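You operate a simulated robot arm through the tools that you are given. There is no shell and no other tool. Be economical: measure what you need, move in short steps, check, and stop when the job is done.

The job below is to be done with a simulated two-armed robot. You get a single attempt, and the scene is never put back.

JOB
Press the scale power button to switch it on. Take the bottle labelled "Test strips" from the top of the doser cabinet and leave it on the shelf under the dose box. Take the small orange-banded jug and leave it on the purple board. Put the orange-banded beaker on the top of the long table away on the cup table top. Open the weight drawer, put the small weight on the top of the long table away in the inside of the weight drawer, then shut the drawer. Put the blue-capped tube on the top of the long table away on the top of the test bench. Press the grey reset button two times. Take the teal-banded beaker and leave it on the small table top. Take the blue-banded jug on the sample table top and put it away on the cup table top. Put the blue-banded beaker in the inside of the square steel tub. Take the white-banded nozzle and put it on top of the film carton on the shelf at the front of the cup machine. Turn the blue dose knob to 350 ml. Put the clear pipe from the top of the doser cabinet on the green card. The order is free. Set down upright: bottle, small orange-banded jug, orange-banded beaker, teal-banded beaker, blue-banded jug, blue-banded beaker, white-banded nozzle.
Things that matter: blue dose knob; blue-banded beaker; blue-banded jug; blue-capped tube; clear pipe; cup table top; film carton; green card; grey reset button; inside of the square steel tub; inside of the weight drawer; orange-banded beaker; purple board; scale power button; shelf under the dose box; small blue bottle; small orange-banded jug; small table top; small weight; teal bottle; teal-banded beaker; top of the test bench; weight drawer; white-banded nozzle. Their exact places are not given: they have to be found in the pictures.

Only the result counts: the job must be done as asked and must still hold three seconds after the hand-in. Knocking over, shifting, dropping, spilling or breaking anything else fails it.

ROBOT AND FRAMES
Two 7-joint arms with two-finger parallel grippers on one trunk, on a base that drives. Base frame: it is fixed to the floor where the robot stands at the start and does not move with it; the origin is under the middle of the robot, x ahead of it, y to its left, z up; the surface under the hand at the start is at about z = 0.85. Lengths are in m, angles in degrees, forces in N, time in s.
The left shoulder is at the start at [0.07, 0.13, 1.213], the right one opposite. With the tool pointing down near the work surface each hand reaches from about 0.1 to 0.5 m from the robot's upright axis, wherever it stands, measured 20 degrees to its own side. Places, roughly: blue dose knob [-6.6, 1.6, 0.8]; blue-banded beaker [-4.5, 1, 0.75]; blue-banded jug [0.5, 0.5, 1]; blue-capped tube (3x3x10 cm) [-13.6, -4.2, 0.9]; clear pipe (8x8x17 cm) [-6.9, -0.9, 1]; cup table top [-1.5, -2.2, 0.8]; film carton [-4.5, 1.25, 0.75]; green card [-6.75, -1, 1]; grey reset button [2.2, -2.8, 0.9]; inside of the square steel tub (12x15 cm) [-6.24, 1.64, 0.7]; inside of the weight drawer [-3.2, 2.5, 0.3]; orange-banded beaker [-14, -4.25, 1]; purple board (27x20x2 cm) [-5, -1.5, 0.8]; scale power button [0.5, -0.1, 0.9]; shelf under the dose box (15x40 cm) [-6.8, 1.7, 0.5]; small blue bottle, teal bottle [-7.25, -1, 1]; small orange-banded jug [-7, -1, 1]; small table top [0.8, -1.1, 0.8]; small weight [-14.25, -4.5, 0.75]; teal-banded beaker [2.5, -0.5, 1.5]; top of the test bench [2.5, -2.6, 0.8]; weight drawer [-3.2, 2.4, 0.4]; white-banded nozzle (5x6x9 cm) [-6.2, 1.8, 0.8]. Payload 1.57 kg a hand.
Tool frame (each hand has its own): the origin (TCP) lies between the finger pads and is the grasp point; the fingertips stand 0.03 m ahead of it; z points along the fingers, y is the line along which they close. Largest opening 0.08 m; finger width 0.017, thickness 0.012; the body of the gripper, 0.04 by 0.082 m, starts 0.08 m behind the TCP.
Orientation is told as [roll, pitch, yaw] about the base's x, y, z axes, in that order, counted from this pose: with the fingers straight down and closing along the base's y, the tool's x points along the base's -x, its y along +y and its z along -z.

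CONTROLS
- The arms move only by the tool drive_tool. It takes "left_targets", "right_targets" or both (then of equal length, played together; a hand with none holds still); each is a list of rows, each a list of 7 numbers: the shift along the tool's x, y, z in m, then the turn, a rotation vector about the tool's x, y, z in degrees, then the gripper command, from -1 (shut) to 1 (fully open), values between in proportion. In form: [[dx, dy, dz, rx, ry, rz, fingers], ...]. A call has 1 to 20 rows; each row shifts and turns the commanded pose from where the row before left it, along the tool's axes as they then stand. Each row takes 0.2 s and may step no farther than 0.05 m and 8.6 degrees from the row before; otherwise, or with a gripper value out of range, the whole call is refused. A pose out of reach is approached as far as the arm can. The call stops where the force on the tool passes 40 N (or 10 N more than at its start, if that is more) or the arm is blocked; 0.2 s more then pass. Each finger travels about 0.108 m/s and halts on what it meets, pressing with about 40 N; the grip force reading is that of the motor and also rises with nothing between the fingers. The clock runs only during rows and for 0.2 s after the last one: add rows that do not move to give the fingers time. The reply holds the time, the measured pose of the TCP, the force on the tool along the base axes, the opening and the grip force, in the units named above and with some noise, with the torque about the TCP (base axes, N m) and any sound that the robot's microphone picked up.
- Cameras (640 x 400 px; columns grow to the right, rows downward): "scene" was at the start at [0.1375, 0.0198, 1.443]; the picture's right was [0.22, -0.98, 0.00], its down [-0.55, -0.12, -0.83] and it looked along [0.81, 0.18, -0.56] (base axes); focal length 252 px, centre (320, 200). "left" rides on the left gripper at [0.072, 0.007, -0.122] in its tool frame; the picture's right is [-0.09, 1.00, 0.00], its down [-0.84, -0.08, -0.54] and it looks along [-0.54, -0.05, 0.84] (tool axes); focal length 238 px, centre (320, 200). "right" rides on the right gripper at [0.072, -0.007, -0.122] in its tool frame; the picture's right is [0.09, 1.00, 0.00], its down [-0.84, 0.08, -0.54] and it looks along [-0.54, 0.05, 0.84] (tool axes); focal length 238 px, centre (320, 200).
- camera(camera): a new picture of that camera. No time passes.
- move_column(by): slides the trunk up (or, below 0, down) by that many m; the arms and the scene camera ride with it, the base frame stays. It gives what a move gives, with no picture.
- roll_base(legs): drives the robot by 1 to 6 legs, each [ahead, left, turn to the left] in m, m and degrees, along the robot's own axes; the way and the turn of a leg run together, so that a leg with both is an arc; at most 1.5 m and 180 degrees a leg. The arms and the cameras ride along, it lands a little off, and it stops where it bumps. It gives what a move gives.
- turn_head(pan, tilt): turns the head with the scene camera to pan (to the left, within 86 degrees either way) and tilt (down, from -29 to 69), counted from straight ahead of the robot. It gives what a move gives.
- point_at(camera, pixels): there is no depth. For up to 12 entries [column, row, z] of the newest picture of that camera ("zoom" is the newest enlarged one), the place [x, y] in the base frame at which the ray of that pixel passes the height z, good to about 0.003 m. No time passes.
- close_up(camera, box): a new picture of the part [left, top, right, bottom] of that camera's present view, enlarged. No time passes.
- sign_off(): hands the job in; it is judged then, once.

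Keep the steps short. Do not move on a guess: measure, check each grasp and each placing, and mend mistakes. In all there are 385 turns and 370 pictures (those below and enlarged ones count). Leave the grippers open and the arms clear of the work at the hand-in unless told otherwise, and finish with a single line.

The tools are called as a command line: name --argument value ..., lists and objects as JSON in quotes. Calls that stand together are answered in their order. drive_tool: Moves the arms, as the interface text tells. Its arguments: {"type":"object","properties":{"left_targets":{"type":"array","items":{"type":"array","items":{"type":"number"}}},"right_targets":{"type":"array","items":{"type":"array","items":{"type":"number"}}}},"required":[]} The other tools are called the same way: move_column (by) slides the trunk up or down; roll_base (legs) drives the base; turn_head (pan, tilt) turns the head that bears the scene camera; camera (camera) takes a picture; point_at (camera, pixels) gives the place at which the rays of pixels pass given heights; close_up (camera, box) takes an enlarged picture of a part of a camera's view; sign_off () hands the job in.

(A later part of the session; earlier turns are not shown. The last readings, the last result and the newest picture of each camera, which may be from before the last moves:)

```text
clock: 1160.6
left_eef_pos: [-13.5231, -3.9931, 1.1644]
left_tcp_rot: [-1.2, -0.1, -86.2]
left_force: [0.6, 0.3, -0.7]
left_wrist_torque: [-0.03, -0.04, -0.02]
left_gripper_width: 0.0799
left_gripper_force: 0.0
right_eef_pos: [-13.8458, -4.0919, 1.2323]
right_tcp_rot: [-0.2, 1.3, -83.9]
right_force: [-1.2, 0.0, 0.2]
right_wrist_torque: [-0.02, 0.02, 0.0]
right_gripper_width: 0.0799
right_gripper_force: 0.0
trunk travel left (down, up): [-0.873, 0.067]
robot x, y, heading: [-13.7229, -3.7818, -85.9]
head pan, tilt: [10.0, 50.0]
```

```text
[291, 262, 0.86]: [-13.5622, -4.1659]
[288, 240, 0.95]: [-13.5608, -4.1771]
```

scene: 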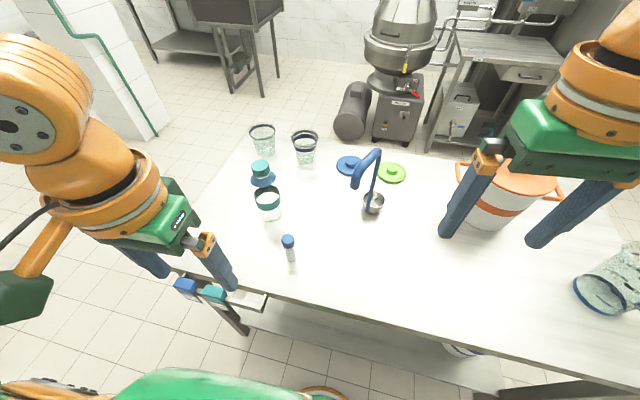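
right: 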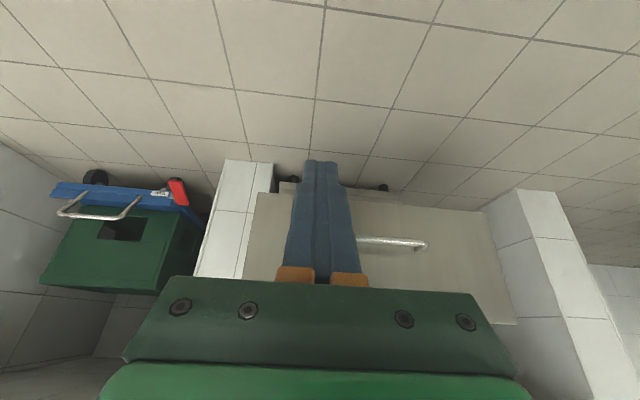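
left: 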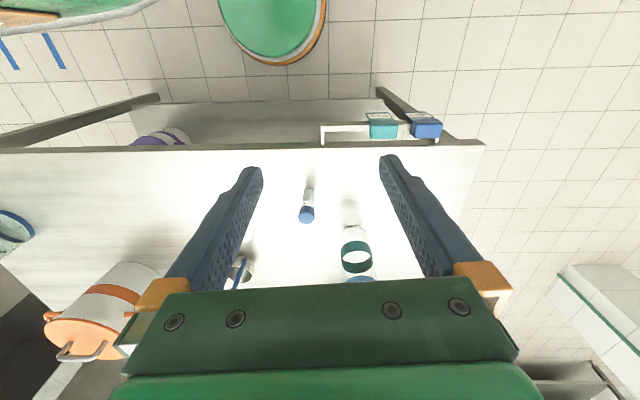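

drive_tool --left_targets '[[-0.035, -0.01, 0.02, 0, 0, 0, 1], [-0.035, -0.01, 0.02, 0, 0, 0, 1], [-0.035, -0.01, 0.02, 0, 0, 0, 1], [-0.035, -0.01, 0.02, 0, 0, 0, 1], [-0.035, -0.009, 0.02, 0, 0, 0, 1], [0, 0, 0.02, 0, 0, 0, 1], [0, 0, 0, 0, 0, 0, 1]]'

camera --camera "left"

```text
clock: 1162.2
left_eef_pos: [-13.5561, -4.1629, 1.0484]
left_tcp_rot: [-1.3, -0.3, -86.1]
left_force: [0.6, -0.5, 0.4]
left_wrist_torque: [0.01, 0.01, 0.0]
left_gripper_width: 0.0802
left_gripper_force: 0.0
left hand out of reach, approached as far as the arm can: row 5, 6
right_eef_pos: [-13.845, -4.0912, 1.2319]
right_tcp_rot: [-0.2, 1.4, -83.8]
right_force: [-0.1, 0.4, 0.4]
right_wrist_torque: [0.01, 0.01, 0.01]
right_gripper_width: 0.08
right_gripper_force: 0.0
trunk travel left (down, up): [-0.873, 0.067]
robot x, y, heading: [-13.7262, -3.7823, -86.0]
head pan, tilt: [10.0, 50.0]
```

```text
56 pictures are left
```

left: 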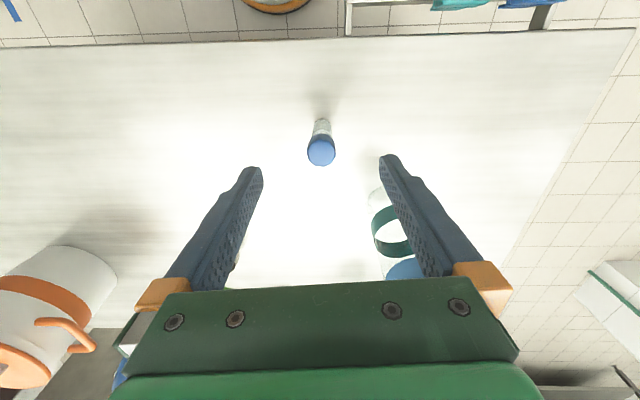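

point_at --camera "left" --pixels '[[380, 200, 0.87], [373, 225, 0.92], [392, 232, 0.92], [405, 268, 1.03]]'

```text
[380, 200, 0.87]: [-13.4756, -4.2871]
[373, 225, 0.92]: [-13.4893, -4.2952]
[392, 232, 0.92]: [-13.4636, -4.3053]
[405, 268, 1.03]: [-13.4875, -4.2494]
```

move_column --by -0.12

drive_tool --left_targets '[[-0.006, 0, 0.004, 0, 0, 0, 1], [0, 0, 0, 0, 0, 0, 0.2], [0, 0, 0, 0, 0, 0, -1], [0, 0, 0, 0, 0, 0, -1], [0, 0, 0, 0, 0, 0, -1], [0, 0, 0, 0, 0, 0, -1]]'

move_column --by 0.15

camera --camera "left"

```text
clock: 1163.7
left_eef_pos: [-13.5561, -4.163, 0.9279]
left_tcp_rot: [-1.2, -0.3, -86.1]
left_force: [-0.2, -0.3, 1.1]
left_wrist_torque: [0.01, 0.01, 0.02]
left_gripper_width: 0.08
left_gripper_force: 0.0
right_eef_pos: [-13.8461, -4.0921, 1.1125]
right_tcp_rot: [-0.2, 1.2, -83.9]
right_force: [-0.5, 0.9, -0.7]
right_wrist_torque: [0.0, 0.02, -0.01]
right_gripper_width: 0.08
right_gripper_force: 0.0
trunk travel left (down, up): [-0.753, 0.187]
robot x, y, heading: [-13.7283, -3.778, -85.8]
head pan, tilt: [10.0, 50.0]
```

```text
clock: 1165.1
left_eef_pos: [-13.5528, -4.1665, 0.9238]
left_tcp_rot: [-1.3, -0.4, -86.2]
left_force: [0.3, 0.1, 0.0]
left_wrist_torque: [-0.03, -0.01, 0.02]
left_gripper_width: 0.0001
left_gripper_force: 20.8
left hand out of reach, approached as far as the arm can: row 1
right_eef_pos: [-13.8471, -4.0917, 1.113]
right_tcp_rot: [-0.3, 1.4, -83.9]
right_force: [0.0, 0.6, -0.7]
right_wrist_torque: [0.02, 0.02, 0.0]
right_gripper_width: 0.0802
right_gripper_force: 0.1
trunk travel left (down, up): [-0.753, 0.187]
robot x, y, heading: [-13.7249, -3.7817, -85.9]
head pan, tilt: [10.0, 50.0]
```

```text
clock: 1166.9
left_eef_pos: [-13.5526, -4.1661, 1.0739]
left_tcp_rot: [-1.4, -0.4, -86.2]
left_force: [0.0, 0.6, 0.2]
left_wrist_torque: [0.0, 0.01, 0.0]
left_gripper_width: 0.0
left_gripper_force: 21.5
right_eef_pos: [-13.8461, -4.0917, 1.2623]
right_tcp_rot: [-0.2, 1.3, -83.9]
right_force: [-0.4, -0.4, -0.6]
right_wrist_torque: [0.0, 0.01, 0.01]
right_gripper_width: 0.0798
right_gripper_force: 0.0
trunk travel left (down, up): [-0.903, 0.037]
robot x, y, heading: [-13.7226, -3.781, -85.8]
head pan, tilt: [10.0, 50.0]
```

```text
55 pictures are left
```

left: 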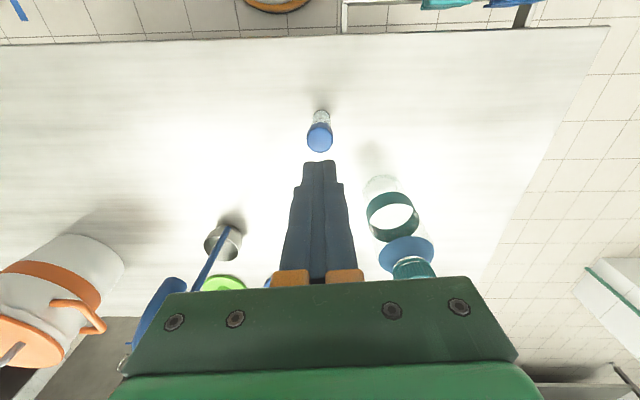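

The fingers missed the tube (it still stands). Open, lower again and look from close by.

drive_tool --left_targets '[[0, 0, 0, 0, 0, 0, 1], [0, 0, 0, 0, 0, 0, 1], [0, 0, 0, 0, 0, 0, 1]]'

move_column --by -0.1

camera --camera "left"

close_up --camera "scene" --box '[200, 160, 360, 300]'

```text
clock: 1167.7
left_eef_pos: [-13.5529, -4.1659, 1.0742]
left_tcp_rot: [-1.3, -0.4, -86.2]
left_force: [0.1, 0.5, 0.1]
left_wrist_torque: [0.02, 0.0, 0.03]
left_gripper_width: 0.0797
left_gripper_force: 0.0
right_eef_pos: [-13.8453, -4.0924, 1.2637]
right_tcp_rot: [-0.2, 1.3, -84.0]
right_force: [-0.4, 0.3, -0.4]
right_wrist_torque: [-0.04, 0.04, 0.04]
right_gripper_width: 0.0798
right_gripper_force: 0.0
trunk travel left (down, up): [-0.903, 0.037]
robot x, y, heading: [-13.725, -3.7831, -85.8]
head pan, tilt: [10.0, 50.0]
```

```text
clock: 1169.0
left_eef_pos: [-13.5526, -4.1665, 0.9754]
left_tcp_rot: [-1.3, -0.3, -86.2]
left_force: [-0.4, -0.3, 0.3]
left_wrist_torque: [-0.01, 0.01, -0.01]
left_gripper_width: 0.0802
left_gripper_force: 0.0
right_eef_pos: [-13.845, -4.0914, 1.1625]
right_tcp_rot: [-0.1, 1.3, -83.9]
right_force: [-0.4, -0.4, -0.2]
right_wrist_torque: [0.02, 0.02, 0.05]
right_gripper_width: 0.0797
right_gripper_force: 0.2
trunk travel left (down, up): [-0.803, 0.137]
robot x, y, heading: [-13.7256, -3.7843, -85.8]
head pan, tilt: [10.0, 50.0]
```

```text
54 pictures are left
```

left: 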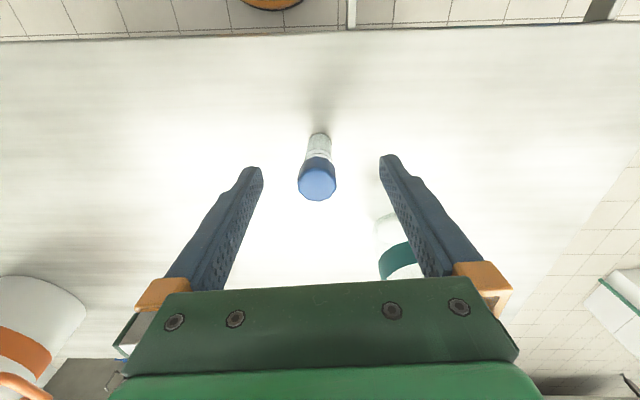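

```text
2.86 times, centred on (280, 230) of scene
```

zoom: 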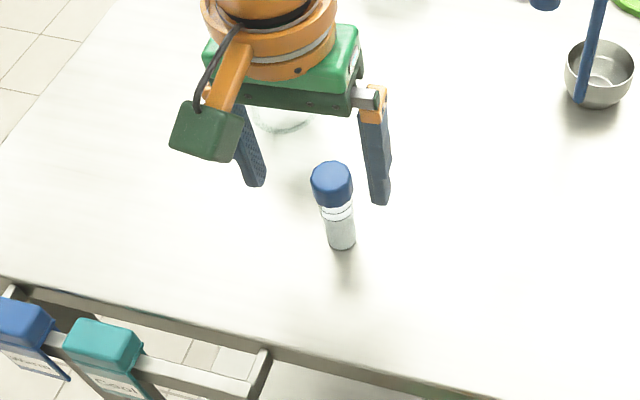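

The tube is ~1 cm farther away than the fingertips. Drive 1.5 cm ahead, then lower and grip.

roll_base --legs '[[0.014, 0, 0]]'

camera --camera "left"

```text
clock: 1169.8
left_eef_pos: [-13.5536, -4.1793, 0.975]
left_tcp_rot: [-1.3, -0.5, -86.2]
left_force: [0.3, 0.7, -0.5]
left_wrist_torque: [-0.02, 0.01, 0.0]
left_gripper_width: 0.0798
left_gripper_force: 0.2
right_eef_pos: [-13.8439, -4.1027, 1.1639]
right_tcp_rot: [-0.2, 1.1, -83.9]
right_force: [-0.4, 0.1, 0.4]
right_wrist_torque: [0.01, 0.03, -0.03]
right_gripper_width: 0.0797
right_gripper_force: 0.0
trunk travel left (down, up): [-0.803, 0.137]
robot x, y, heading: [-13.7249, -3.7948, -86.2]
head pan, tilt: [10.0, 50.0]
```

```text
52 pictures are left
```

left: 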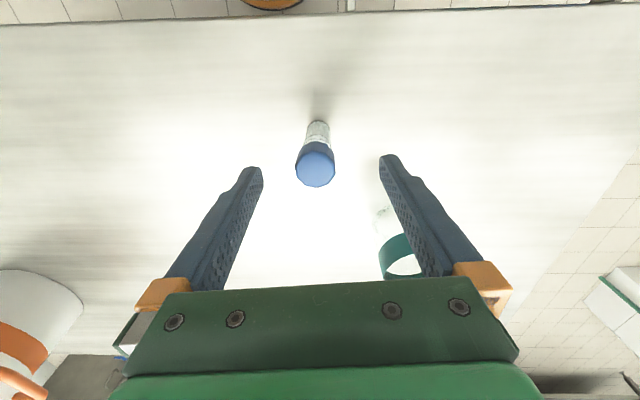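

On axis now. Lower 5.5 cm and close.

move_column --by -0.055

drive_tool --left_targets '[[0, -0.003, 0, 0, 0, 0, 0.2], [0, 0, 0, 0, 0, 0, -1], [0, 0, 0, 0, 0, 0, -1], [0, 0, 0, 0, 0, 0, -1], [0, 0, 0, 0, 0, 0, -1]]'

move_column --by 0.18

camera --camera "left"

```text
clock: 1170.7
left_eef_pos: [-13.5514, -4.1805, 0.9193]
left_tcp_rot: [-1.3, -0.2, -86.3]
left_force: [-0.9, -0.5, -0.4]
left_wrist_torque: [0.0, 0.01, 0.02]
left_gripper_width: 0.08
left_gripper_force: 0.1
right_eef_pos: [-13.8449, -4.1068, 1.1075]
right_tcp_rot: [-0.2, 1.2, -84.0]
right_force: [0.0, 0.4, 0.3]
right_wrist_torque: [0.0, -0.02, 0.01]
right_gripper_width: 0.0796
right_gripper_force: 0.0
trunk travel left (down, up): [-0.748, 0.192]
robot x, y, heading: [-13.7268, -3.7952, -85.9]
head pan, tilt: [10.0, 50.0]
```

```text
clock: 1171.9
left_eef_pos: [-13.5539, -4.1806, 0.9194]
left_tcp_rot: [-1.4, -0.4, -86.1]
left_force: [-0.3, 0.6, -0.1]
left_wrist_torque: [-0.01, 0.0, 0.0]
left_gripper_width: 0.0287
left_gripper_force: 39.0
right_eef_pos: [-13.8429, -4.1065, 1.1081]
right_tcp_rot: [-0.1, 1.3, -84.0]
right_force: [-0.4, 1.3, 1.1]
right_wrist_torque: [-0.02, 0.01, 0.01]
right_gripper_width: 0.08
right_gripper_force: 0.1
trunk travel left (down, up): [-0.748, 0.192]
robot x, y, heading: [-13.7311, -3.7927, -85.8]
head pan, tilt: [10.0, 50.0]
```

```text
clock: 1173.9
left_eef_pos: [-13.5527, -4.1795, 1.1002]
left_tcp_rot: [-1.3, -0.4, -86.2]
left_force: [-0.1, -0.5, -1.7]
left_wrist_torque: [-0.02, -0.02, 0.01]
left_gripper_width: 0.0283
left_gripper_force: 39.1
right_eef_pos: [-13.8443, -4.1072, 1.2872]
right_tcp_rot: [-0.2, 1.3, -83.9]
right_force: [0.2, -0.2, 0.1]
right_wrist_torque: [-0.04, -0.03, 0.01]
right_gripper_width: 0.08
right_gripper_force: 0.0
trunk travel left (down, up): [-0.928, 0.012]
robot x, y, heading: [-13.729, -3.7939, -85.8]
head pan, tilt: [10.0, 50.0]
```

```text
51 pictures are left
```

left: 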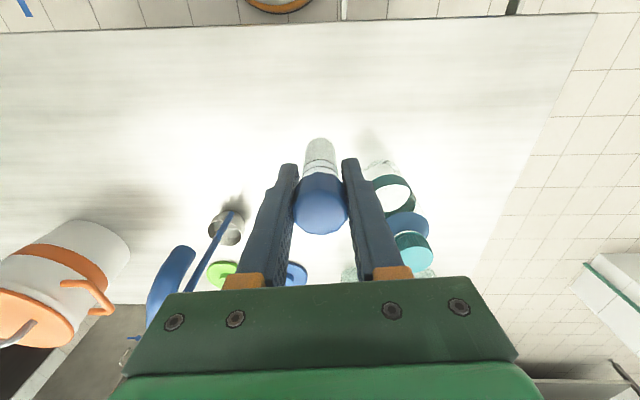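

Tube held. Retract it and head back east toward the doser cabinet.

drive_tool --left_targets '[[0.04, 0, -0.01, 0, 0, 0, -1], [0.04, 0, -0.01, 0, 0, 0, -1], [0.04, 0, -0.02, 0, 0, 0, -1], [0.03, 0, -0.02, 0, 0, 0, -1]]'

roll_base --legs '[[-0.3, 0, 0], [0, 0, 85.8], [1.45, 0, 0], [0.4, -0.85, 0], [1.3, 0, 0]]'

roll_base --legs '[[1.2, 0.02, 0]]'

```text
clock: 1174.9
left_eef_pos: [-13.5606, -4.0273, 1.1597]
left_tcp_rot: [-1.4, -0.5, -86.2]
left_force: [1.0, -0.1, -0.2]
left_wrist_torque: [-0.02, 0.01, -0.02]
left_gripper_width: 0.0282
left_gripper_force: 37.9
right_eef_pos: [-13.8449, -4.105, 1.2868]
right_tcp_rot: [-0.2, 1.3, -83.9]
right_force: [-0.2, 0.2, 0.6]
right_wrist_torque: [0.02, 0.0, -0.02]
right_gripper_width: 0.0801
right_gripper_force: 0.1
trunk travel left (down, up): [-0.928, 0.012]
robot x, y, heading: [-13.7237, -3.7975, -86.0]
head pan, tilt: [10.0, 50.0]
```

```text
clock: 1198.1
left_eef_pos: [-10.3233, -4.0459, 1.1597]
left_tcp_rot: [-1.3, -0.5, 1.8]
left_force: [0.1, 0.2, -0.2]
left_wrist_torque: [0.0, -0.02, -0.02]
left_gripper_width: 0.0285
left_gripper_force: 38.1
right_eef_pos: [-10.2566, -4.3338, 1.2866]
right_tcp_rot: [-0.2, 1.3, 4.0]
right_force: [-0.6, 0.8, -0.6]
right_wrist_torque: [-0.01, -0.03, -0.01]
right_gripper_width: 0.08
right_gripper_force: 0.0
trunk travel left (down, up): [-0.928, 0.012]
robot x, y, heading: [-10.5613, -4.2024, 2.2]
head pan, tilt: [10.0, 50.0]
```

```text
clock: 1204.2
left_eef_pos: [-9.1282, -3.9843, 1.1597]
left_tcp_rot: [-1.3, -0.5, 1.7]
left_force: [0.3, 1.0, -0.6]
left_wrist_torque: [0.01, -0.02, -0.01]
left_gripper_width: 0.0285
left_gripper_force: 39.0
right_eef_pos: [-9.0637, -4.2725, 1.288]
right_tcp_rot: [-0.2, 1.4, 4.0]
right_force: [0.6, -0.5, 0.3]
right_wrist_torque: [0.02, 0.02, 0.0]
right_gripper_width: 0.0798
right_gripper_force: 0.0
trunk travel left (down, up): [-0.928, 0.012]
robot x, y, heading: [-9.366, -4.1396, 1.9]
head pan, tilt: [10.0, 50.0]
```

roll_base --legs '[[0.15, 0.35, -1.9], [0.5, 0.3, 0], [0.3, 0.3, 0], [1.45, 0, 0], [0, 0, 90]]'

roll_base --legs '[[0.8, 0, 0], [0.62, 0, 0], [0, 0.25, 0]]'

turn_head --pan 0 --tilt 45

camera --camera "scene"

```text
clock: 1222.3
left_eef_pos: [-7.0862, -2.9838, 1.1591]
left_tcp_rot: [-1.4, -0.4, 85.2]
left_force: [0.2, 1.1, 0.2]
left_wrist_torque: [-0.02, 0.01, 0.01]
left_gripper_width: 0.0284
left_gripper_force: 38.9
right_eef_pos: [-6.7931, -2.951, 1.2887]
right_tcp_rot: [-0.3, 1.3, 87.4]
right_force: [-0.7, -0.1, 0.1]
right_wrist_torque: [-0.01, -0.04, -0.01]
right_gripper_width: 0.0799
right_gripper_force: 0.1
trunk travel left (down, up): [-0.928, 0.012]
robot x, y, heading: [-6.9605, -3.2407, 85.0]
head pan, tilt: [10.0, 50.0]
```

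```text
clock: 1231.1
left_eef_pos: [-7.2168, -1.5476, 1.1594]
left_tcp_rot: [-1.1, -0.4, 85.0]
left_force: [1.6, -0.1, -0.4]
left_wrist_torque: [0.0, 0.03, 0.01]
left_gripper_width: 0.0285
left_gripper_force: 38.7
right_eef_pos: [-6.9245, -1.5152, 1.2866]
right_tcp_rot: [0.0, 1.3, 87.4]
right_force: [-0.6, 0.4, -0.1]
right_wrist_torque: [0.0, 0.04, 0.0]
right_gripper_width: 0.0799
right_gripper_force: 0.0
trunk travel left (down, up): [-0.928, 0.012]
robot x, y, heading: [-7.0956, -1.8039, 85.2]
head pan, tilt: [10.0, 50.0]
```

```text
clock: 1231.8
left_eef_pos: [-7.2214, -1.5469, 1.1589]
left_tcp_rot: [-1.3, -0.5, 85.0]
left_force: [0.7, -0.3, -0.7]
left_wrist_torque: [-0.03, 0.02, 0.0]
left_gripper_width: 0.0284
left_gripper_force: 37.8
right_eef_pos: [-6.9282, -1.5146, 1.2872]
right_tcp_rot: [-0.1, 1.3, 87.4]
right_force: [1.0, -0.7, 0.7]
right_wrist_torque: [0.01, 0.01, 0.03]
right_gripper_width: 0.08
right_gripper_force: 0.0
trunk travel left (down, up): [-0.928, 0.012]
robot x, y, heading: [-7.0956, -1.803, 85.4]
head pan, tilt: [0.0, 45.0]
```

```text
50 pictures are left
```

scene: 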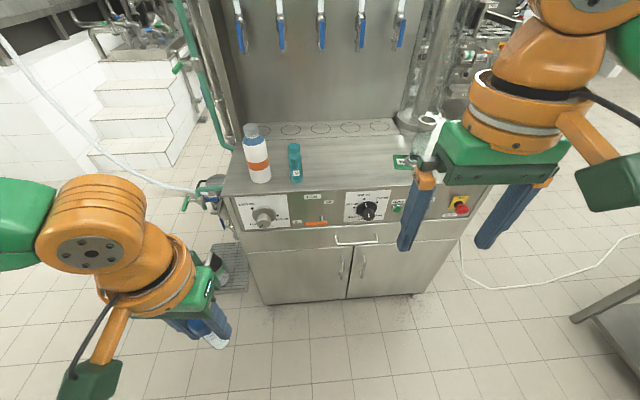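

roll_base --legs '[[0, 0.1, 4.6], [0.32, 0, 0]]'

camera --camera "right"

```text
clock: 1234.7
left_eef_pos: [-7.3407, -1.235, 1.1597]
left_tcp_rot: [-1.3, -0.7, 89.7]
left_force: [1.3, -0.3, 0.0]
left_wrist_torque: [0.05, -0.03, 0.04]
left_gripper_width: 0.0284
left_gripper_force: 38.3
right_eef_pos: [-7.051, -1.1787, 1.2886]
right_tcp_rot: [-0.2, 1.0, 92.0]
right_force: [-0.2, -0.5, -0.5]
right_wrist_torque: [-0.01, 0.01, 0.0]
right_gripper_width: 0.0801
right_gripper_force: 0.1
trunk travel left (down, up): [-0.928, 0.012]
robot x, y, heading: [-7.1934, -1.4795, 90.1]
head pan, tilt: [0.0, 45.0]
```

```text
49 pictures are left
```

right: 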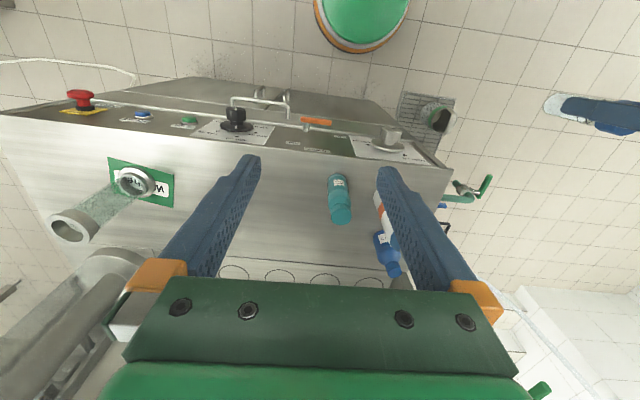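

Bottle at ≈(-7.093,-0.991) in the hand's frame. Drive 7 cm ahead and bring the right hand above it, gripper partly open.

roll_base --legs '[[0.07, 0, 0]]'

drive_tool --right_targets '[[-0.025, 0.014, 0.03, 0, -1.2, 0, 0.6], [-0.03, 0.014, 0.03, 0, 0, 0, 0.6], [-0.03, 0.014, 0.03, 0, 0, 0, 0.6], [-0.03, 0, 0.03, 0, 0, 0, 0.6], [0, 0, 0, 0, 0, 0, 0.6]]'

camera --camera "right"

```text
clock: 1235.7
left_eef_pos: [-7.3389, -1.1699, 1.1617]
left_tcp_rot: [-1.3, -0.9, 89.6]
left_force: [0.2, -0.2, -0.1]
left_wrist_torque: [0.05, 0.01, 0.01]
left_gripper_width: 0.0286
left_gripper_force: 38.3
right_eef_pos: [-7.0512, -1.1174, 1.2904]
right_tcp_rot: [-0.2, 0.9, 91.9]
right_force: [0.3, -1.7, 0.3]
right_wrist_torque: [0.07, -0.01, 0.0]
right_gripper_width: 0.0798
right_gripper_force: 0.1
trunk travel left (down, up): [-0.928, 0.012]
robot x, y, heading: [-7.1915, -1.4081, 89.6]
head pan, tilt: [0.0, 45.0]
```

```text
clock: 1236.9
left_eef_pos: [-7.3399, -1.1618, 1.1586]
left_tcp_rot: [-1.3, -0.3, 89.6]
left_force: [0.6, 0.2, -0.1]
left_wrist_torque: [0.02, -0.04, -0.02]
left_gripper_width: 0.0287
left_gripper_force: 39.1
right_eef_pos: [-7.0938, -0.993, 1.1666]
right_tcp_rot: [-0.2, 0.2, 91.9]
right_force: [0.3, -0.2, 0.6]
right_wrist_torque: [-0.01, 0.04, -0.03]
right_gripper_width: 0.064
right_gripper_force: 0.0
trunk travel left (down, up): [-0.928, 0.012]
robot x, y, heading: [-7.1909, -1.4064, 89.8]
head pan, tilt: [0.0, 45.0]
```

```text
48 pictures are left
```

right: 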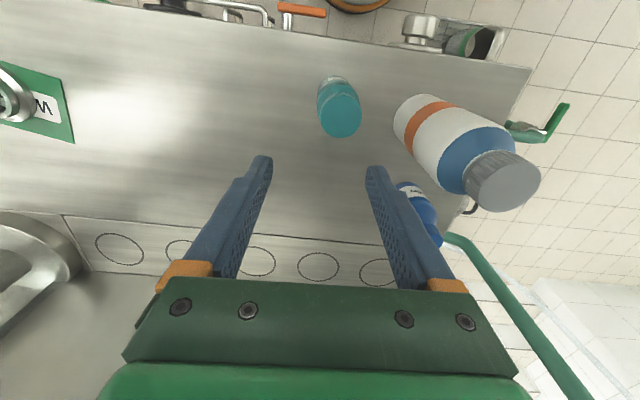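

drive_tool --right_targets '[[0.016, 0.02, 0.02, 0, 0, 0, 0.7], [0, 0, 0.04, 0, 0, 0, 0.7], [0, 0, 0, 0, 0, 0, 0.7]]'

camera --camera "right"

```text
clock: 1237.7
left_eef_pos: [-7.3394, -1.1608, 1.1594]
left_tcp_rot: [-1.3, -0.3, 89.6]
left_force: [0.2, 1.9, -0.2]
left_wrist_torque: [-0.04, 0.01, -0.02]
left_gripper_width: 0.0285
left_gripper_force: 38.2
right_eef_pos: [-7.1134, -1.0111, 1.1058]
right_tcp_rot: [-0.1, 0.1, 92.0]
right_force: [-0.5, -0.3, 0.0]
right_wrist_torque: [-0.02, 0.01, 0.02]
right_gripper_width: 0.068
right_gripper_force: 0.0
trunk travel left (down, up): [-0.928, 0.012]
robot x, y, heading: [-7.1917, -1.4094, 89.8]
head pan, tilt: [0.0, 45.0]
```

```text
47 pictures are left
```

right: 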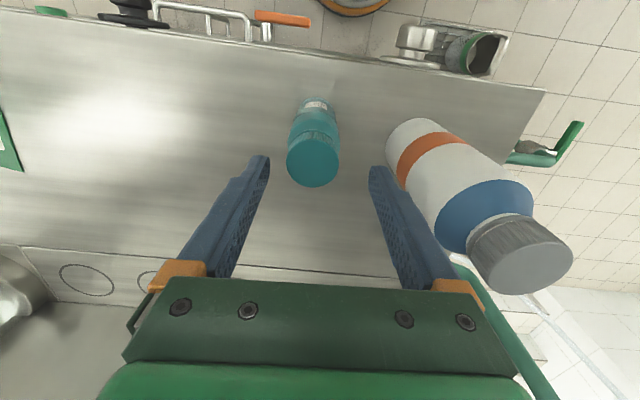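

drive_tool --right_targets '[[0, -0.005, 0.03, 0, 0, 0, 0.7], [0, 0, 0.03, 0, 0, 0, 0.7], [0, 0, 0.03, 0, 0, 0, 0.7], [0, 0, 0.028, 0, 0, 0, 0.7], [0, 0, 0, 0, 0, 0, -1], [0, 0, 0, 0, 0, 0, -1], [0, 0, 0, 0, 0, 0, -1]]'

camera --camera "right"

```text
clock: 1238.8
left_eef_pos: [-7.3388, -1.1672, 1.1616]
left_tcp_rot: [-1.3, -0.7, 89.4]
left_force: [1.4, 0.2, 0.0]
left_wrist_torque: [0.01, 0.08, -0.01]
left_gripper_width: 0.0285
left_gripper_force: 38.7
right_eef_pos: [-7.1113, -1.0111, 0.9993]
right_tcp_rot: [0.2, -0.8, 91.7]
right_force: [2.4, -2.0, 19.5]
right_wrist_torque: [-0.58, -0.26, 0.08]
right_gripper_width: 0.0416
right_gripper_force: 13.3
trunk travel left (down, up): [-0.928, 0.012]
robot x, y, heading: [-7.1939, -1.4067, 89.9]
head pan, tilt: [0.0, 45.0]
stopped in row 5 (right hand): the force on the tool passed its limit at 73 N (the readings are from after the stop); the commanded pose is now the measured one
```

```text
46 pictures are left
```

right: 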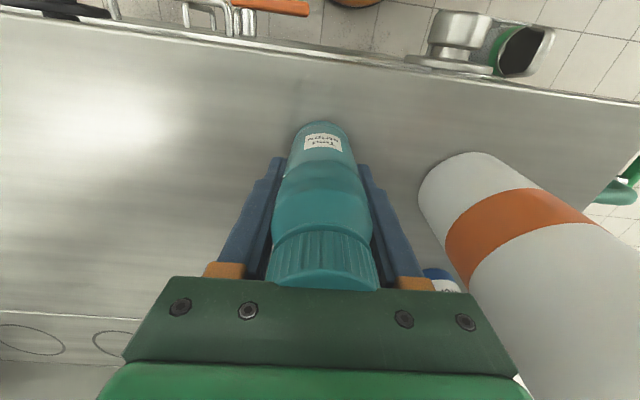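

The gripper palm touched the cap. Raise 8 mm and finish closing.

drive_tool --right_targets '[[0, 0, -0.004, 0, 0, 0, 0.1], [0, 0, -0.004, 0, 0, 0, 0.1], [0, 0, 0, 0, 0, 0, -1], [0, 0, 0, 0, 0, 0, -1], [0, 0, 0, 0, 0, 0, -1]]'

drive_tool --right_targets '[[0, 0, -0.03, 0, 0, 0, -1], [0, 0, -0.04, 0, 0, 0, -1], [0, 0, -0.04, 0, 0, 0, -1], [0, 0, -0.03, 0, 0, 0, -1]]'

camera --camera "right"

```text
clock: 1240.0
left_eef_pos: [-7.3398, -1.1613, 1.1596]
left_tcp_rot: [-1.3, -0.5, 89.5]
left_force: [0.7, 0.7, 0.1]
left_wrist_torque: [0.01, 0.02, -0.02]
left_gripper_width: 0.0287
left_gripper_force: 38.4
right_eef_pos: [-7.1105, -1.0057, 1.0051]
right_tcp_rot: [0.2, -0.5, 92.0]
right_force: [0.2, -0.3, 0.0]
right_wrist_torque: [-0.02, 0.01, 0.04]
right_gripper_width: 0.0403
right_gripper_force: 40.2
trunk travel left (down, up): [-0.928, 0.012]
robot x, y, heading: [-7.19, -1.4079, 90.0]
head pan, tilt: [0.0, 45.0]
```

```text
clock: 1241.0
left_eef_pos: [-7.3401, -1.1606, 1.1598]
left_tcp_rot: [-1.3, -0.4, 89.5]
left_force: [-0.2, -0.2, -0.1]
left_wrist_torque: [0.03, -0.03, 0.02]
left_gripper_width: 0.0287
left_gripper_force: 38.9
right_eef_pos: [-7.1116, -1.0077, 1.1459]
right_tcp_rot: [0.1, -0.5, 91.8]
right_force: [0.5, -0.3, -0.4]
right_wrist_torque: [0.03, 0.01, 0.01]
right_gripper_width: 0.0403
right_gripper_force: 40.0
trunk travel left (down, up): [-0.928, 0.012]
robot x, y, heading: [-7.195, -1.409, 90.1]
head pan, tilt: [0.0, 45.0]
```

```text
45 pictures are left
```

right: 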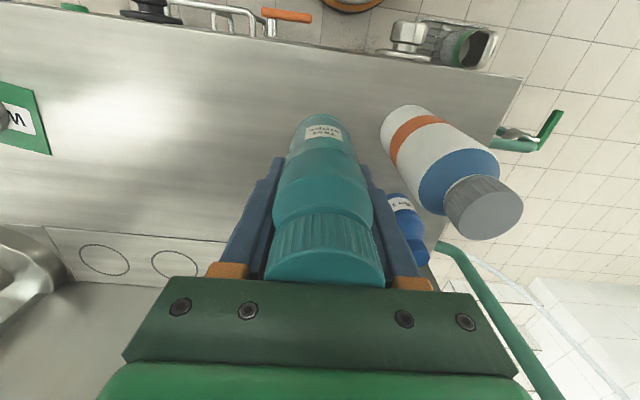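

Bottle held. Drive back via the corridor, then north.

drive_tool --right_targets '[[0.04, 0, -0.01, 0, 0, 0, -1], [0.04, 0, -0.01, 0, 0, 0, -1], [0.04, 0, -0.01, 0, 0, 0, -1]]'

roll_base --legs '[[-0.5, 0, 0], [0, -0.32, 0], [-1.3, 0, 0], [0, 0, -90], [1.45, 0, 0], [1.45, 0, 0]]'

roll_base --legs '[[0.6, -0.1, 0], [0.95, 0, 0], [0, 0, 90], [1.3, 0, 0], [1.3, 0, 0], [0.9, 0, 0]]'

```text
clock: 1241.8
left_eef_pos: [-7.34, -1.1635, 1.1595]
left_tcp_rot: [-1.5, -0.5, 89.5]
left_force: [-0.8, 0.5, -0.4]
left_wrist_torque: [0.04, 0.0, -0.02]
left_gripper_width: 0.0283
left_gripper_force: 38.4
right_eef_pos: [-7.1053, -1.1281, 1.1734]
right_tcp_rot: [0.2, -0.6, 91.8]
right_force: [-0.3, 0.0, -1.8]
right_wrist_torque: [0.02, -0.01, 0.0]
right_gripper_width: 0.0403
right_gripper_force: 40.4
trunk travel left (down, up): [-0.928, 0.012]
robot x, y, heading: [-7.1938, -1.4064, 89.7]
head pan, tilt: [0.0, 45.0]
```

```text
clock: 1270.1
left_eef_pos: [-3.697, -3.0027, 1.16]
left_tcp_rot: [-1.3, -0.4, -0.1]
left_force: [1.2, -0.8, -0.4]
left_wrist_torque: [-0.02, 0.0, -0.01]
left_gripper_width: 0.0282
left_gripper_force: 38.7
right_eef_pos: [-3.6619, -3.2355, 1.1734]
right_tcp_rot: [0.2, -0.5, 2.3]
right_force: [0.2, 0.8, -1.1]
right_wrist_torque: [0.0, -0.01, 0.01]
right_gripper_width: 0.0401
right_gripper_force: 40.3
trunk travel left (down, up): [-0.928, 0.012]
robot x, y, heading: [-3.9425, -3.152, 0.2]
head pan, tilt: [0.0, 45.0]
```

```text
clock: 1298.5
left_eef_pos: [-2.3761, 0.4711, 1.159]
left_tcp_rot: [-1.2, -0.4, 86.7]
left_force: [0.3, 0.7, 0.2]
left_wrist_torque: [0.01, -0.04, -0.01]
left_gripper_width: 0.0282
left_gripper_force: 38.4
right_eef_pos: [-2.1409, 0.4944, 1.1723]
right_tcp_rot: [0.2, -0.6, 89.2]
right_force: [0.5, -0.5, -1.6]
right_wrist_torque: [0.01, 0.0, -0.03]
right_gripper_width: 0.0398
right_gripper_force: 39.8
trunk travel left (down, up): [-0.928, 0.012]
robot x, y, heading: [-2.2403, 0.2204, 87.0]
head pan, tilt: [0.0, 45.0]
```

roll_base --legs '[[0.3, 0.7, 3], [0.6, 0.73, 0], [0.42, 0, 0]]'

```text
clock: 1309.3
left_eef_pos: [-3.7655, 1.8328, 1.16]
left_tcp_rot: [-1.3, -0.4, 87.0]
left_force: [0.5, 0.5, -0.2]
left_wrist_torque: [-0.01, -0.01, 0.02]
left_gripper_width: 0.0279
left_gripper_force: 38.0
right_eef_pos: [-3.5307, 1.8566, 1.1736]
right_tcp_rot: [0.2, -0.6, 89.2]
right_force: [0.3, -0.3, -0.8]
right_wrist_torque: [0.05, 0.01, -0.02]
right_gripper_width: 0.0398
right_gripper_force: 39.6
trunk travel left (down, up): [-0.928, 0.012]
robot x, y, heading: [-3.6295, 1.5792, 87.2]
head pan, tilt: [0.0, 45.0]
```

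roll_base --legs '[[0, 0, 2.8], [0.35, 0, 0], [0, 0.72, 0], [0.13, 0.24, 0], [0.17, 0.25, 0], [0.1, 0.6, 0]]'

roll_base --legs '[[0.02, 0.95, 0], [0, 0, 90], [0, 0, 90]]'

```text
clock: 1321.8
left_eef_pos: [-5.5917, 2.5897, 1.1604]
left_tcp_rot: [-1.4, -0.5, 89.4]
left_force: [0.1, 0.3, -0.7]
left_wrist_torque: [0.01, 0.0, -0.01]
left_gripper_width: 0.0278
left_gripper_force: 38.1
right_eef_pos: [-5.3571, 2.6225, 1.1714]
right_tcp_rot: [0.4, -0.6, 91.6]
right_force: [0.3, -0.3, -1.9]
right_wrist_torque: [0.02, 0.01, 0.02]
right_gripper_width: 0.0395
right_gripper_force: 39.8
trunk travel left (down, up): [-0.928, 0.012]
robot x, y, heading: [-5.4484, 2.3434, 89.9]
head pan, tilt: [0.0, 45.0]
```

```text
clock: 1334.3
left_eef_pos: [-6.2344, 2.1167, 1.1581]
left_tcp_rot: [-1.2, -0.4, -90.8]
left_force: [-0.2, -0.7, -0.1]
left_wrist_torque: [0.01, 0.01, -0.01]
left_gripper_width: 0.0278
left_gripper_force: 38.2
right_eef_pos: [-6.467, 2.0832, 1.1716]
right_tcp_rot: [0.1, -0.5, -88.6]
right_force: [-0.5, -0.2, -2.0]
right_wrist_torque: [-0.06, -0.02, -0.04]
right_gripper_width: 0.0397
right_gripper_force: 40.0
trunk travel left (down, up): [-0.928, 0.012]
robot x, y, heading: [-6.3808, 2.3647, -90.7]
head pan, tilt: [0.0, 45.0]
```

roll_base --legs '[[0, -0.5, 0.7]]'

turn_head --pan 0 --tilt 55

camera --camera "scene"

camera --camera "right"

```text
clock: 1337.2
left_eef_pos: [-6.7276, 2.1202, 1.1592]
left_tcp_rot: [-1.4, -0.4, -89.8]
left_force: [0.3, 0.3, -0.5]
left_wrist_torque: [0.0, 0.02, -0.01]
left_gripper_width: 0.0281
left_gripper_force: 38.1
right_eef_pos: [-6.9608, 2.0829, 1.1725]
right_tcp_rot: [0.1, -0.5, -87.3]
right_force: [-0.2, 0.0, -1.9]
right_wrist_torque: [-0.03, 0.0, 0.02]
right_gripper_width: 0.0395
right_gripper_force: 39.7
trunk travel left (down, up): [-0.928, 0.012]
robot x, y, heading: [-6.8792, 2.3625, -89.4]
head pan, tilt: [0.0, 45.0]
```

```text
clock: 1338.0
left_eef_pos: [-6.7281, 2.1195, 1.1601]
left_tcp_rot: [-1.4, -0.4, -89.7]
left_force: [-1.1, -0.6, 0.0]
left_wrist_torque: [0.0, 0.0, 0.02]
left_gripper_width: 0.028
left_gripper_force: 38.6
right_eef_pos: [-6.9614, 2.0823, 1.1719]
right_tcp_rot: [0.2, -0.4, -87.3]
right_force: [-0.8, 0.2, -2.5]
right_wrist_torque: [-0.04, 0.03, -0.04]
right_gripper_width: 0.0394
right_gripper_force: 40.2
trunk travel left (down, up): [-0.928, 0.012]
robot x, y, heading: [-6.8821, 2.3646, -89.4]
head pan, tilt: [0.0, 55.0]
```

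```text
44 pictures are left
```

scene: 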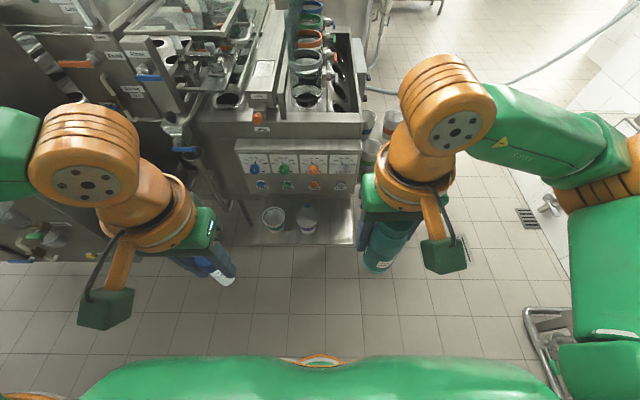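

```text
43 pictures are left
```

right: 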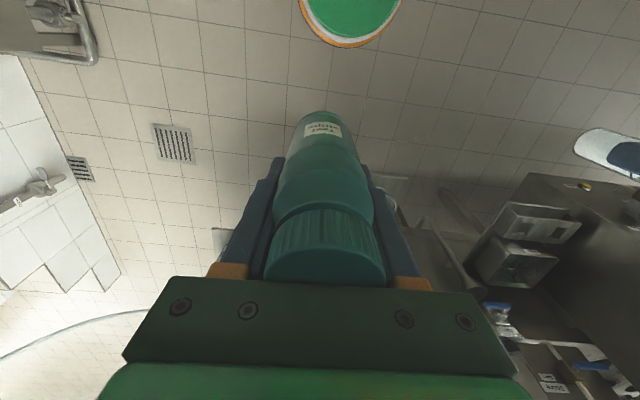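

close_up --camera "scene" --box '[230, 130, 380, 260]'

point_at --camera "scene" --pixels '[[272, 228, 0.5], [307, 230, 0.5], [336, 228, 0.5], [355, 243, 0.5], [245, 245, 0.5], [350, 215, 0.5], [302, 205, 0.6]]'

```text
3.08 times, centred on (305, 195) of scene
```

zoom: 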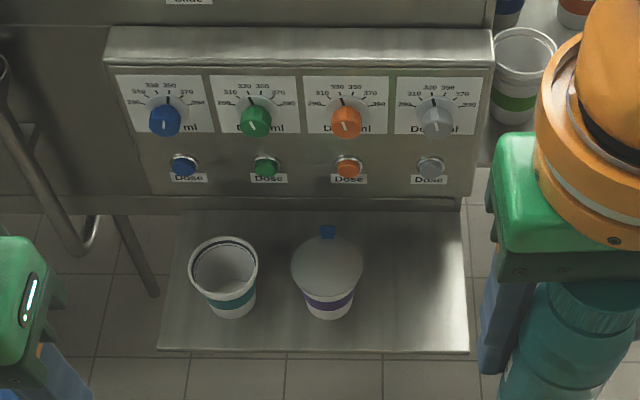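

```text
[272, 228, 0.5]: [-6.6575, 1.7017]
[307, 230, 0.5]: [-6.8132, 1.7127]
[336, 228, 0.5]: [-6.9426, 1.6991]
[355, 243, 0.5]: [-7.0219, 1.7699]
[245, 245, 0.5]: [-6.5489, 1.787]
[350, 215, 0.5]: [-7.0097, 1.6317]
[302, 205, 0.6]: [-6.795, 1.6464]
```

Free spot on the shelf at ≈(-6.94,1.70). Approach, extend over it, then lower.

roll_base --legs '[[0.24, 0.02, 0]]'

drive_tool --right_targets '[[-0.035, 0, 0, 0, 0.5, 0, -1], [-0.035, 0, 0, 0, 0, 0, -1], [-0.035, 0, 0, 0, 0, 0, -1], [-0.035, 0, 0, 0, 0, 0, -1], [0, 0, 0, 0, 0, 0, -1]]'

move_column --by -0.3

camera --camera "scene"

camera --camera "right"

```text
clock: 1339.7
left_eef_pos: [-6.7053, 1.8885, 1.1603]
left_tcp_rot: [-1.3, -0.6, -89.4]
left_force: [0.7, -0.2, 0.1]
left_wrist_torque: [-0.02, -0.01, 0.0]
left_gripper_width: 0.0279
left_gripper_force: 38.5
right_eef_pos: [-6.9383, 1.8493, 1.1744]
right_tcp_rot: [0.2, -0.7, -87.1]
right_force: [-0.6, 0.1, -1.5]
right_wrist_torque: [-0.03, -0.02, 0.06]
right_gripper_width: 0.0399
right_gripper_force: 40.2
trunk travel left (down, up): [-0.928, 0.012]
robot x, y, heading: [-6.8604, 2.1242, -89.4]
head pan, tilt: [0.0, 55.0]
```

```text
clock: 1340.9
left_eef_pos: [-6.7054, 1.8845, 1.1591]
left_tcp_rot: [-1.2, -0.4, -89.4]
left_force: [0.8, 0.1, 0.2]
left_wrist_torque: [0.02, -0.03, 0.01]
left_gripper_width: 0.028
left_gripper_force: 38.6
right_eef_pos: [-6.9302, 1.7081, 1.1729]
right_tcp_rot: [0.2, 0.1, -87.0]
right_force: [0.0, 0.4, -1.9]
right_wrist_torque: [-0.02, -0.02, -0.01]
right_gripper_width: 0.0394
right_gripper_force: 40.3
trunk travel left (down, up): [-0.928, 0.012]
robot x, y, heading: [-6.8584, 2.1255, -89.2]
head pan, tilt: [0.0, 55.0]
```

```text
clock: 1343.9
left_eef_pos: [-6.7047, 1.8841, 0.8593]
left_tcp_rot: [-1.3, -0.4, -89.3]
left_force: [0.6, 0.1, 0.4]
left_wrist_torque: [-0.01, -0.01, -0.02]
left_gripper_width: 0.0277
left_gripper_force: 38.4
right_eef_pos: [-6.9311, 1.7085, 0.8728]
right_tcp_rot: [0.2, 0.1, -87.0]
right_force: [-0.1, -0.1, -2.1]
right_wrist_torque: [-0.02, -0.01, 0.01]
right_gripper_width: 0.0396
right_gripper_force: 39.7
trunk travel left (down, up): [-0.628, 0.312]
robot x, y, heading: [-6.8545, 2.1265, -89.2]
head pan, tilt: [0.0, 55.0]
```

```text
41 pictures are left
```

scene: 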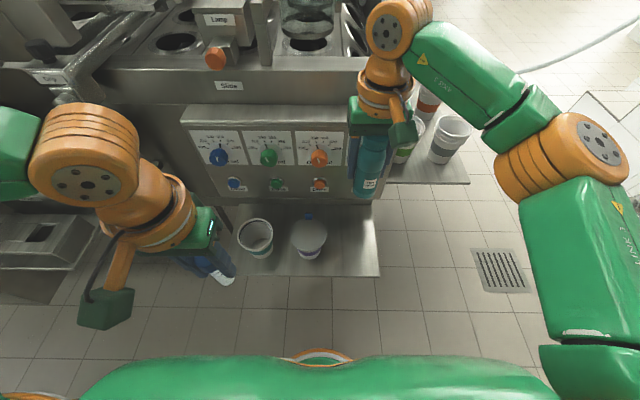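

```text
40 pictures are left
```

right: 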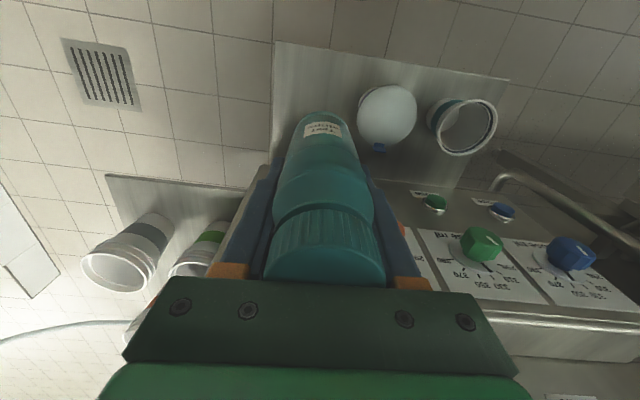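

point_at --camera "right" --pixels '[[250, 187, 0.6], [250, 187, 0.7], [105, 178, 0.6], [105, 178, 0.7], [272, 45, 0.5], [272, 160, 0.5], [195, 265, 0.75]]'

point_at --camera "scene" --pixels '[[468, 183, 0.6], [468, 183, 0.7], [390, 185, 0.6], [390, 185, 0.7], [380, 277, 0.5], [404, 160, 0.65]]'

```text
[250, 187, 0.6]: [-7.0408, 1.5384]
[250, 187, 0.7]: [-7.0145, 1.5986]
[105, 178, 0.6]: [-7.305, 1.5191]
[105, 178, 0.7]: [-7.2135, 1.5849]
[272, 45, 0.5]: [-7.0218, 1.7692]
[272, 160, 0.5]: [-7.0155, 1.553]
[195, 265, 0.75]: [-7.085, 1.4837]
```

```text
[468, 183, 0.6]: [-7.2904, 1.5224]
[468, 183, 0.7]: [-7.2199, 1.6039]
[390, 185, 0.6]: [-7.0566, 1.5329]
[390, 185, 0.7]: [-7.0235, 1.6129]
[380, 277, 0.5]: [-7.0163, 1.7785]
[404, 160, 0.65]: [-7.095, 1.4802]
```

Clear. Lower the column 0.25, then fine steps.

move_column --by -0.25

drive_tool --right_targets '[[0, 0, 0.012, 0, 0, 0, -1], [0, 0, 0.008, 0, 0, 0, -1], [0, 0, 0.005, 0, 0, 0, -1], [0, 0, 0.004, 0, 0, 0, -1], [0, 0, 0.004, 0, 0, 0, -1], [0, 0, 0.004, 0, 0, 0, -1], [0, 0, 0.004, 0, 0, 0, -1]]'

```text
clock: 1346.5
left_eef_pos: [-6.7043, 1.8842, 0.6092]
left_tcp_rot: [-1.2, -0.4, -89.5]
left_force: [0.4, 0.4, -0.4]
left_wrist_torque: [0.0, -0.01, 0.01]
left_gripper_width: 0.0279
left_gripper_force: 38.4
right_eef_pos: [-6.9306, 1.708, 0.6216]
right_tcp_rot: [0.2, -0.1, -87.1]
right_force: [-0.8, -0.1, -1.5]
right_wrist_torque: [-0.03, -0.02, 0.04]
right_gripper_width: 0.0396
right_gripper_force: 40.0
trunk travel left (down, up): [-0.378, 0.562]
robot x, y, heading: [-6.8567, 2.1271, -89.2]
head pan, tilt: [0.0, 55.0]
```

```text
clock: 1348.1
left_eef_pos: [-6.7058, 1.8848, 0.61]
left_tcp_rot: [-1.3, -0.4, -89.3]
left_force: [-0.9, 1.0, -0.1]
left_wrist_torque: [-0.01, 0.04, 0.02]
left_gripper_width: 0.028
left_gripper_force: 38.4
right_eef_pos: [-6.9302, 1.7064, 0.5805]
right_tcp_rot: [0.2, 0.0, -87.2]
right_force: [0.0, 0.6, -2.0]
right_wrist_torque: [-0.02, -0.03, 0.03]
right_gripper_width: 0.0394
right_gripper_force: 40.2
trunk travel left (down, up): [-0.378, 0.562]
robot x, y, heading: [-6.8539, 2.1297, -89.3]
head pan, tilt: [0.0, 55.0]
```

drive_tool --right_targets '[[0, 0, 0.003, 0, 0, 0, -1], [0, 0, 0.003, 0, 0, 0, -1], [0, 0, 0.003, 0, 0, 0, -1], [0, 0, 0.003, 0, 0, 0, -1], [0, 0, 0.003, 0, 0, 0, -1], [0, 0, 0.003, 0, 0, 0, -1], [0, 0, 0.003, 0, 0, 0, -1]]'

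camera --camera "scene"

```text
clock: 1349.7
left_eef_pos: [-6.7049, 1.8836, 0.6088]
left_tcp_rot: [-1.2, -0.4, -89.4]
left_force: [-0.7, 0.7, -0.6]
left_wrist_torque: [-0.01, -0.01, -0.01]
left_gripper_width: 0.0281
left_gripper_force: 38.5
right_eef_pos: [-6.931, 1.7074, 0.5596]
right_tcp_rot: [0.2, 0.0, -87.1]
right_force: [-0.6, 0.0, -1.2]
right_wrist_torque: [-0.03, -0.01, 0.0]
right_gripper_width: 0.0397
right_gripper_force: 40.2
trunk travel left (down, up): [-0.378, 0.562]
robot x, y, heading: [-6.8571, 2.1289, -88.8]
head pan, tilt: [0.0, 55.0]
```

```text
39 pictures are left
```

scene: 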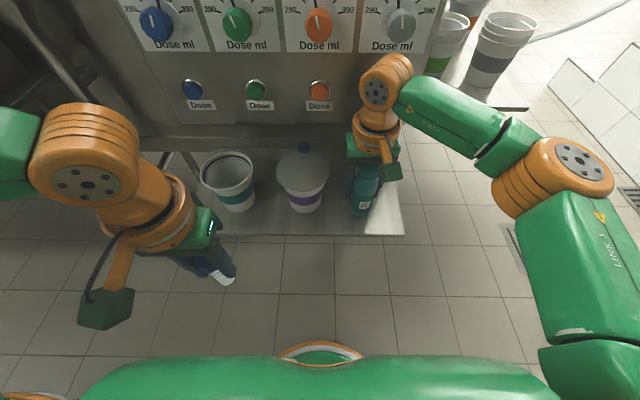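

drive_tool --right_targets '[[0, 0, 0.003, 0, 0, 0, -1], [0, 0, 0.003, 0, 0, 0, -1], [0, 0, 0.003, 0, 0, 0, -1], [0, 0, 0.003, 0, 0, 0, -1], [0, 0, 0.003, 0, 0, 0, -1], [0, 0, 0.003, 0, 0, 0, -1], [0, 0, 0.003, 0, 0, 0, -1], [0, 0, 0.003, 0, 0, 0, -1], [0, 0, 0.003, 0, 0, 0, -1], [0, 0, 0.003, 0, 0, 0, -1]]'

close_up --camera "scene" --box '[260, 90, 430, 250]'

```text
clock: 1350.9
left_eef_pos: [-6.7059, 1.8865, 0.6109]
left_tcp_rot: [-1.4, -0.7, -89.5]
left_force: [0.1, 0.6, -0.5]
left_wrist_torque: [-0.04, -0.01, 0.01]
left_gripper_width: 0.0281
left_gripper_force: 38.3
right_eef_pos: [-6.9294, 1.7093, 0.5503]
right_tcp_rot: [0.3, -0.6, -87.2]
right_force: [-2.3, 5.3, 23.4]
right_wrist_torque: [0.75, 0.38, -0.04]
right_gripper_width: 0.0396
right_gripper_force: 39.9
trunk travel left (down, up): [-0.378, 0.562]
robot x, y, heading: [-6.862, 2.1269, -89.4]
head pan, tilt: [0.0, 55.0]
stopped in row 5 (right hand): the force on the tool passed its limit at 42 N (the readings are from after the stop); the commanded pose is now the measured one
```

```text
2.50 times, centred on (345, 170) of scene
```

zoom: 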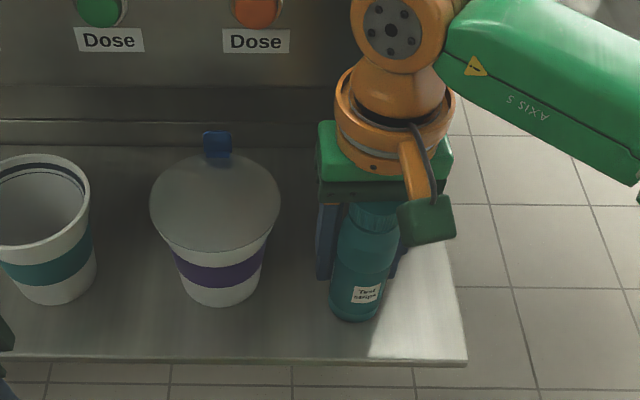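

Contact at the shelf. Ease 2.5 mm and release, then lift with the column.

drive_tool --right_targets '[[0, 0, -0.0025, 0, 0.3, 0, -1], [0, 0, 0, 0, 0, 0, -0.2], [0, 0, 0, 0, 0, 0, 0.4], [0, 0, 0, 0, 0, 0, 0.8], [0, 0, 0, 0, 0, 0, 0.8]]'

move_column --by 0.4

close_up --camera "scene" --box '[220, 140, 420, 320]'

```text
clock: 1352.1
left_eef_pos: [-6.7054, 1.885, 0.609]
left_tcp_rot: [-1.4, -0.6, -89.4]
left_force: [0.1, -0.2, -0.7]
left_wrist_torque: [0.03, -0.04, 0.0]
left_gripper_width: 0.028
left_gripper_force: 38.1
right_eef_pos: [-6.9288, 1.709, 0.5502]
right_tcp_rot: [0.2, 0.0, -87.2]
right_force: [0.2, 0.3, 8.4]
right_wrist_torque: [0.0, 0.06, -0.01]
right_gripper_width: 0.072
right_gripper_force: 0.0
trunk travel left (down, up): [-0.378, 0.562]
robot x, y, heading: [-6.8567, 2.1291, -89.4]
head pan, tilt: [0.0, 55.0]
```

```text
clock: 1355.9
left_eef_pos: [-6.7069, 1.8849, 1.0091]
left_tcp_rot: [-1.2, -0.4, -89.3]
left_force: [0.1, -0.1, 0.1]
left_wrist_torque: [0.0, 0.01, 0.01]
left_gripper_width: 0.028
left_gripper_force: 37.9
right_eef_pos: [-6.9311, 1.7091, 0.9488]
right_tcp_rot: [0.3, 0.0, -87.1]
right_force: [-0.4, 0.1, 1.1]
right_wrist_torque: [-0.01, 0.0, 0.03]
right_gripper_width: 0.0721
right_gripper_force: 0.1
trunk travel left (down, up): [-0.778, 0.162]
robot x, y, heading: [-6.854, 2.1266, -89.1]
head pan, tilt: [0.0, 55.0]
```

```text
2.22 times, centred on (320, 230) of scene
```

zoom: 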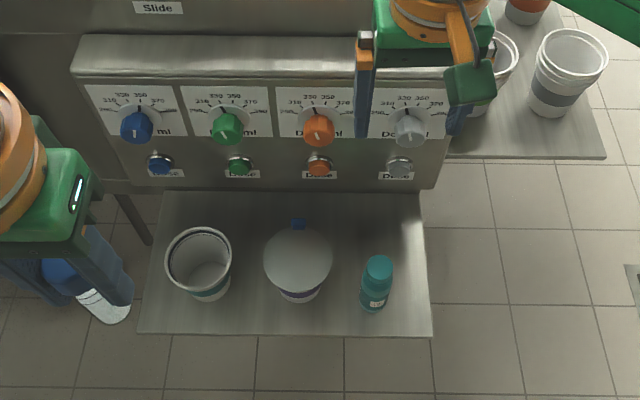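

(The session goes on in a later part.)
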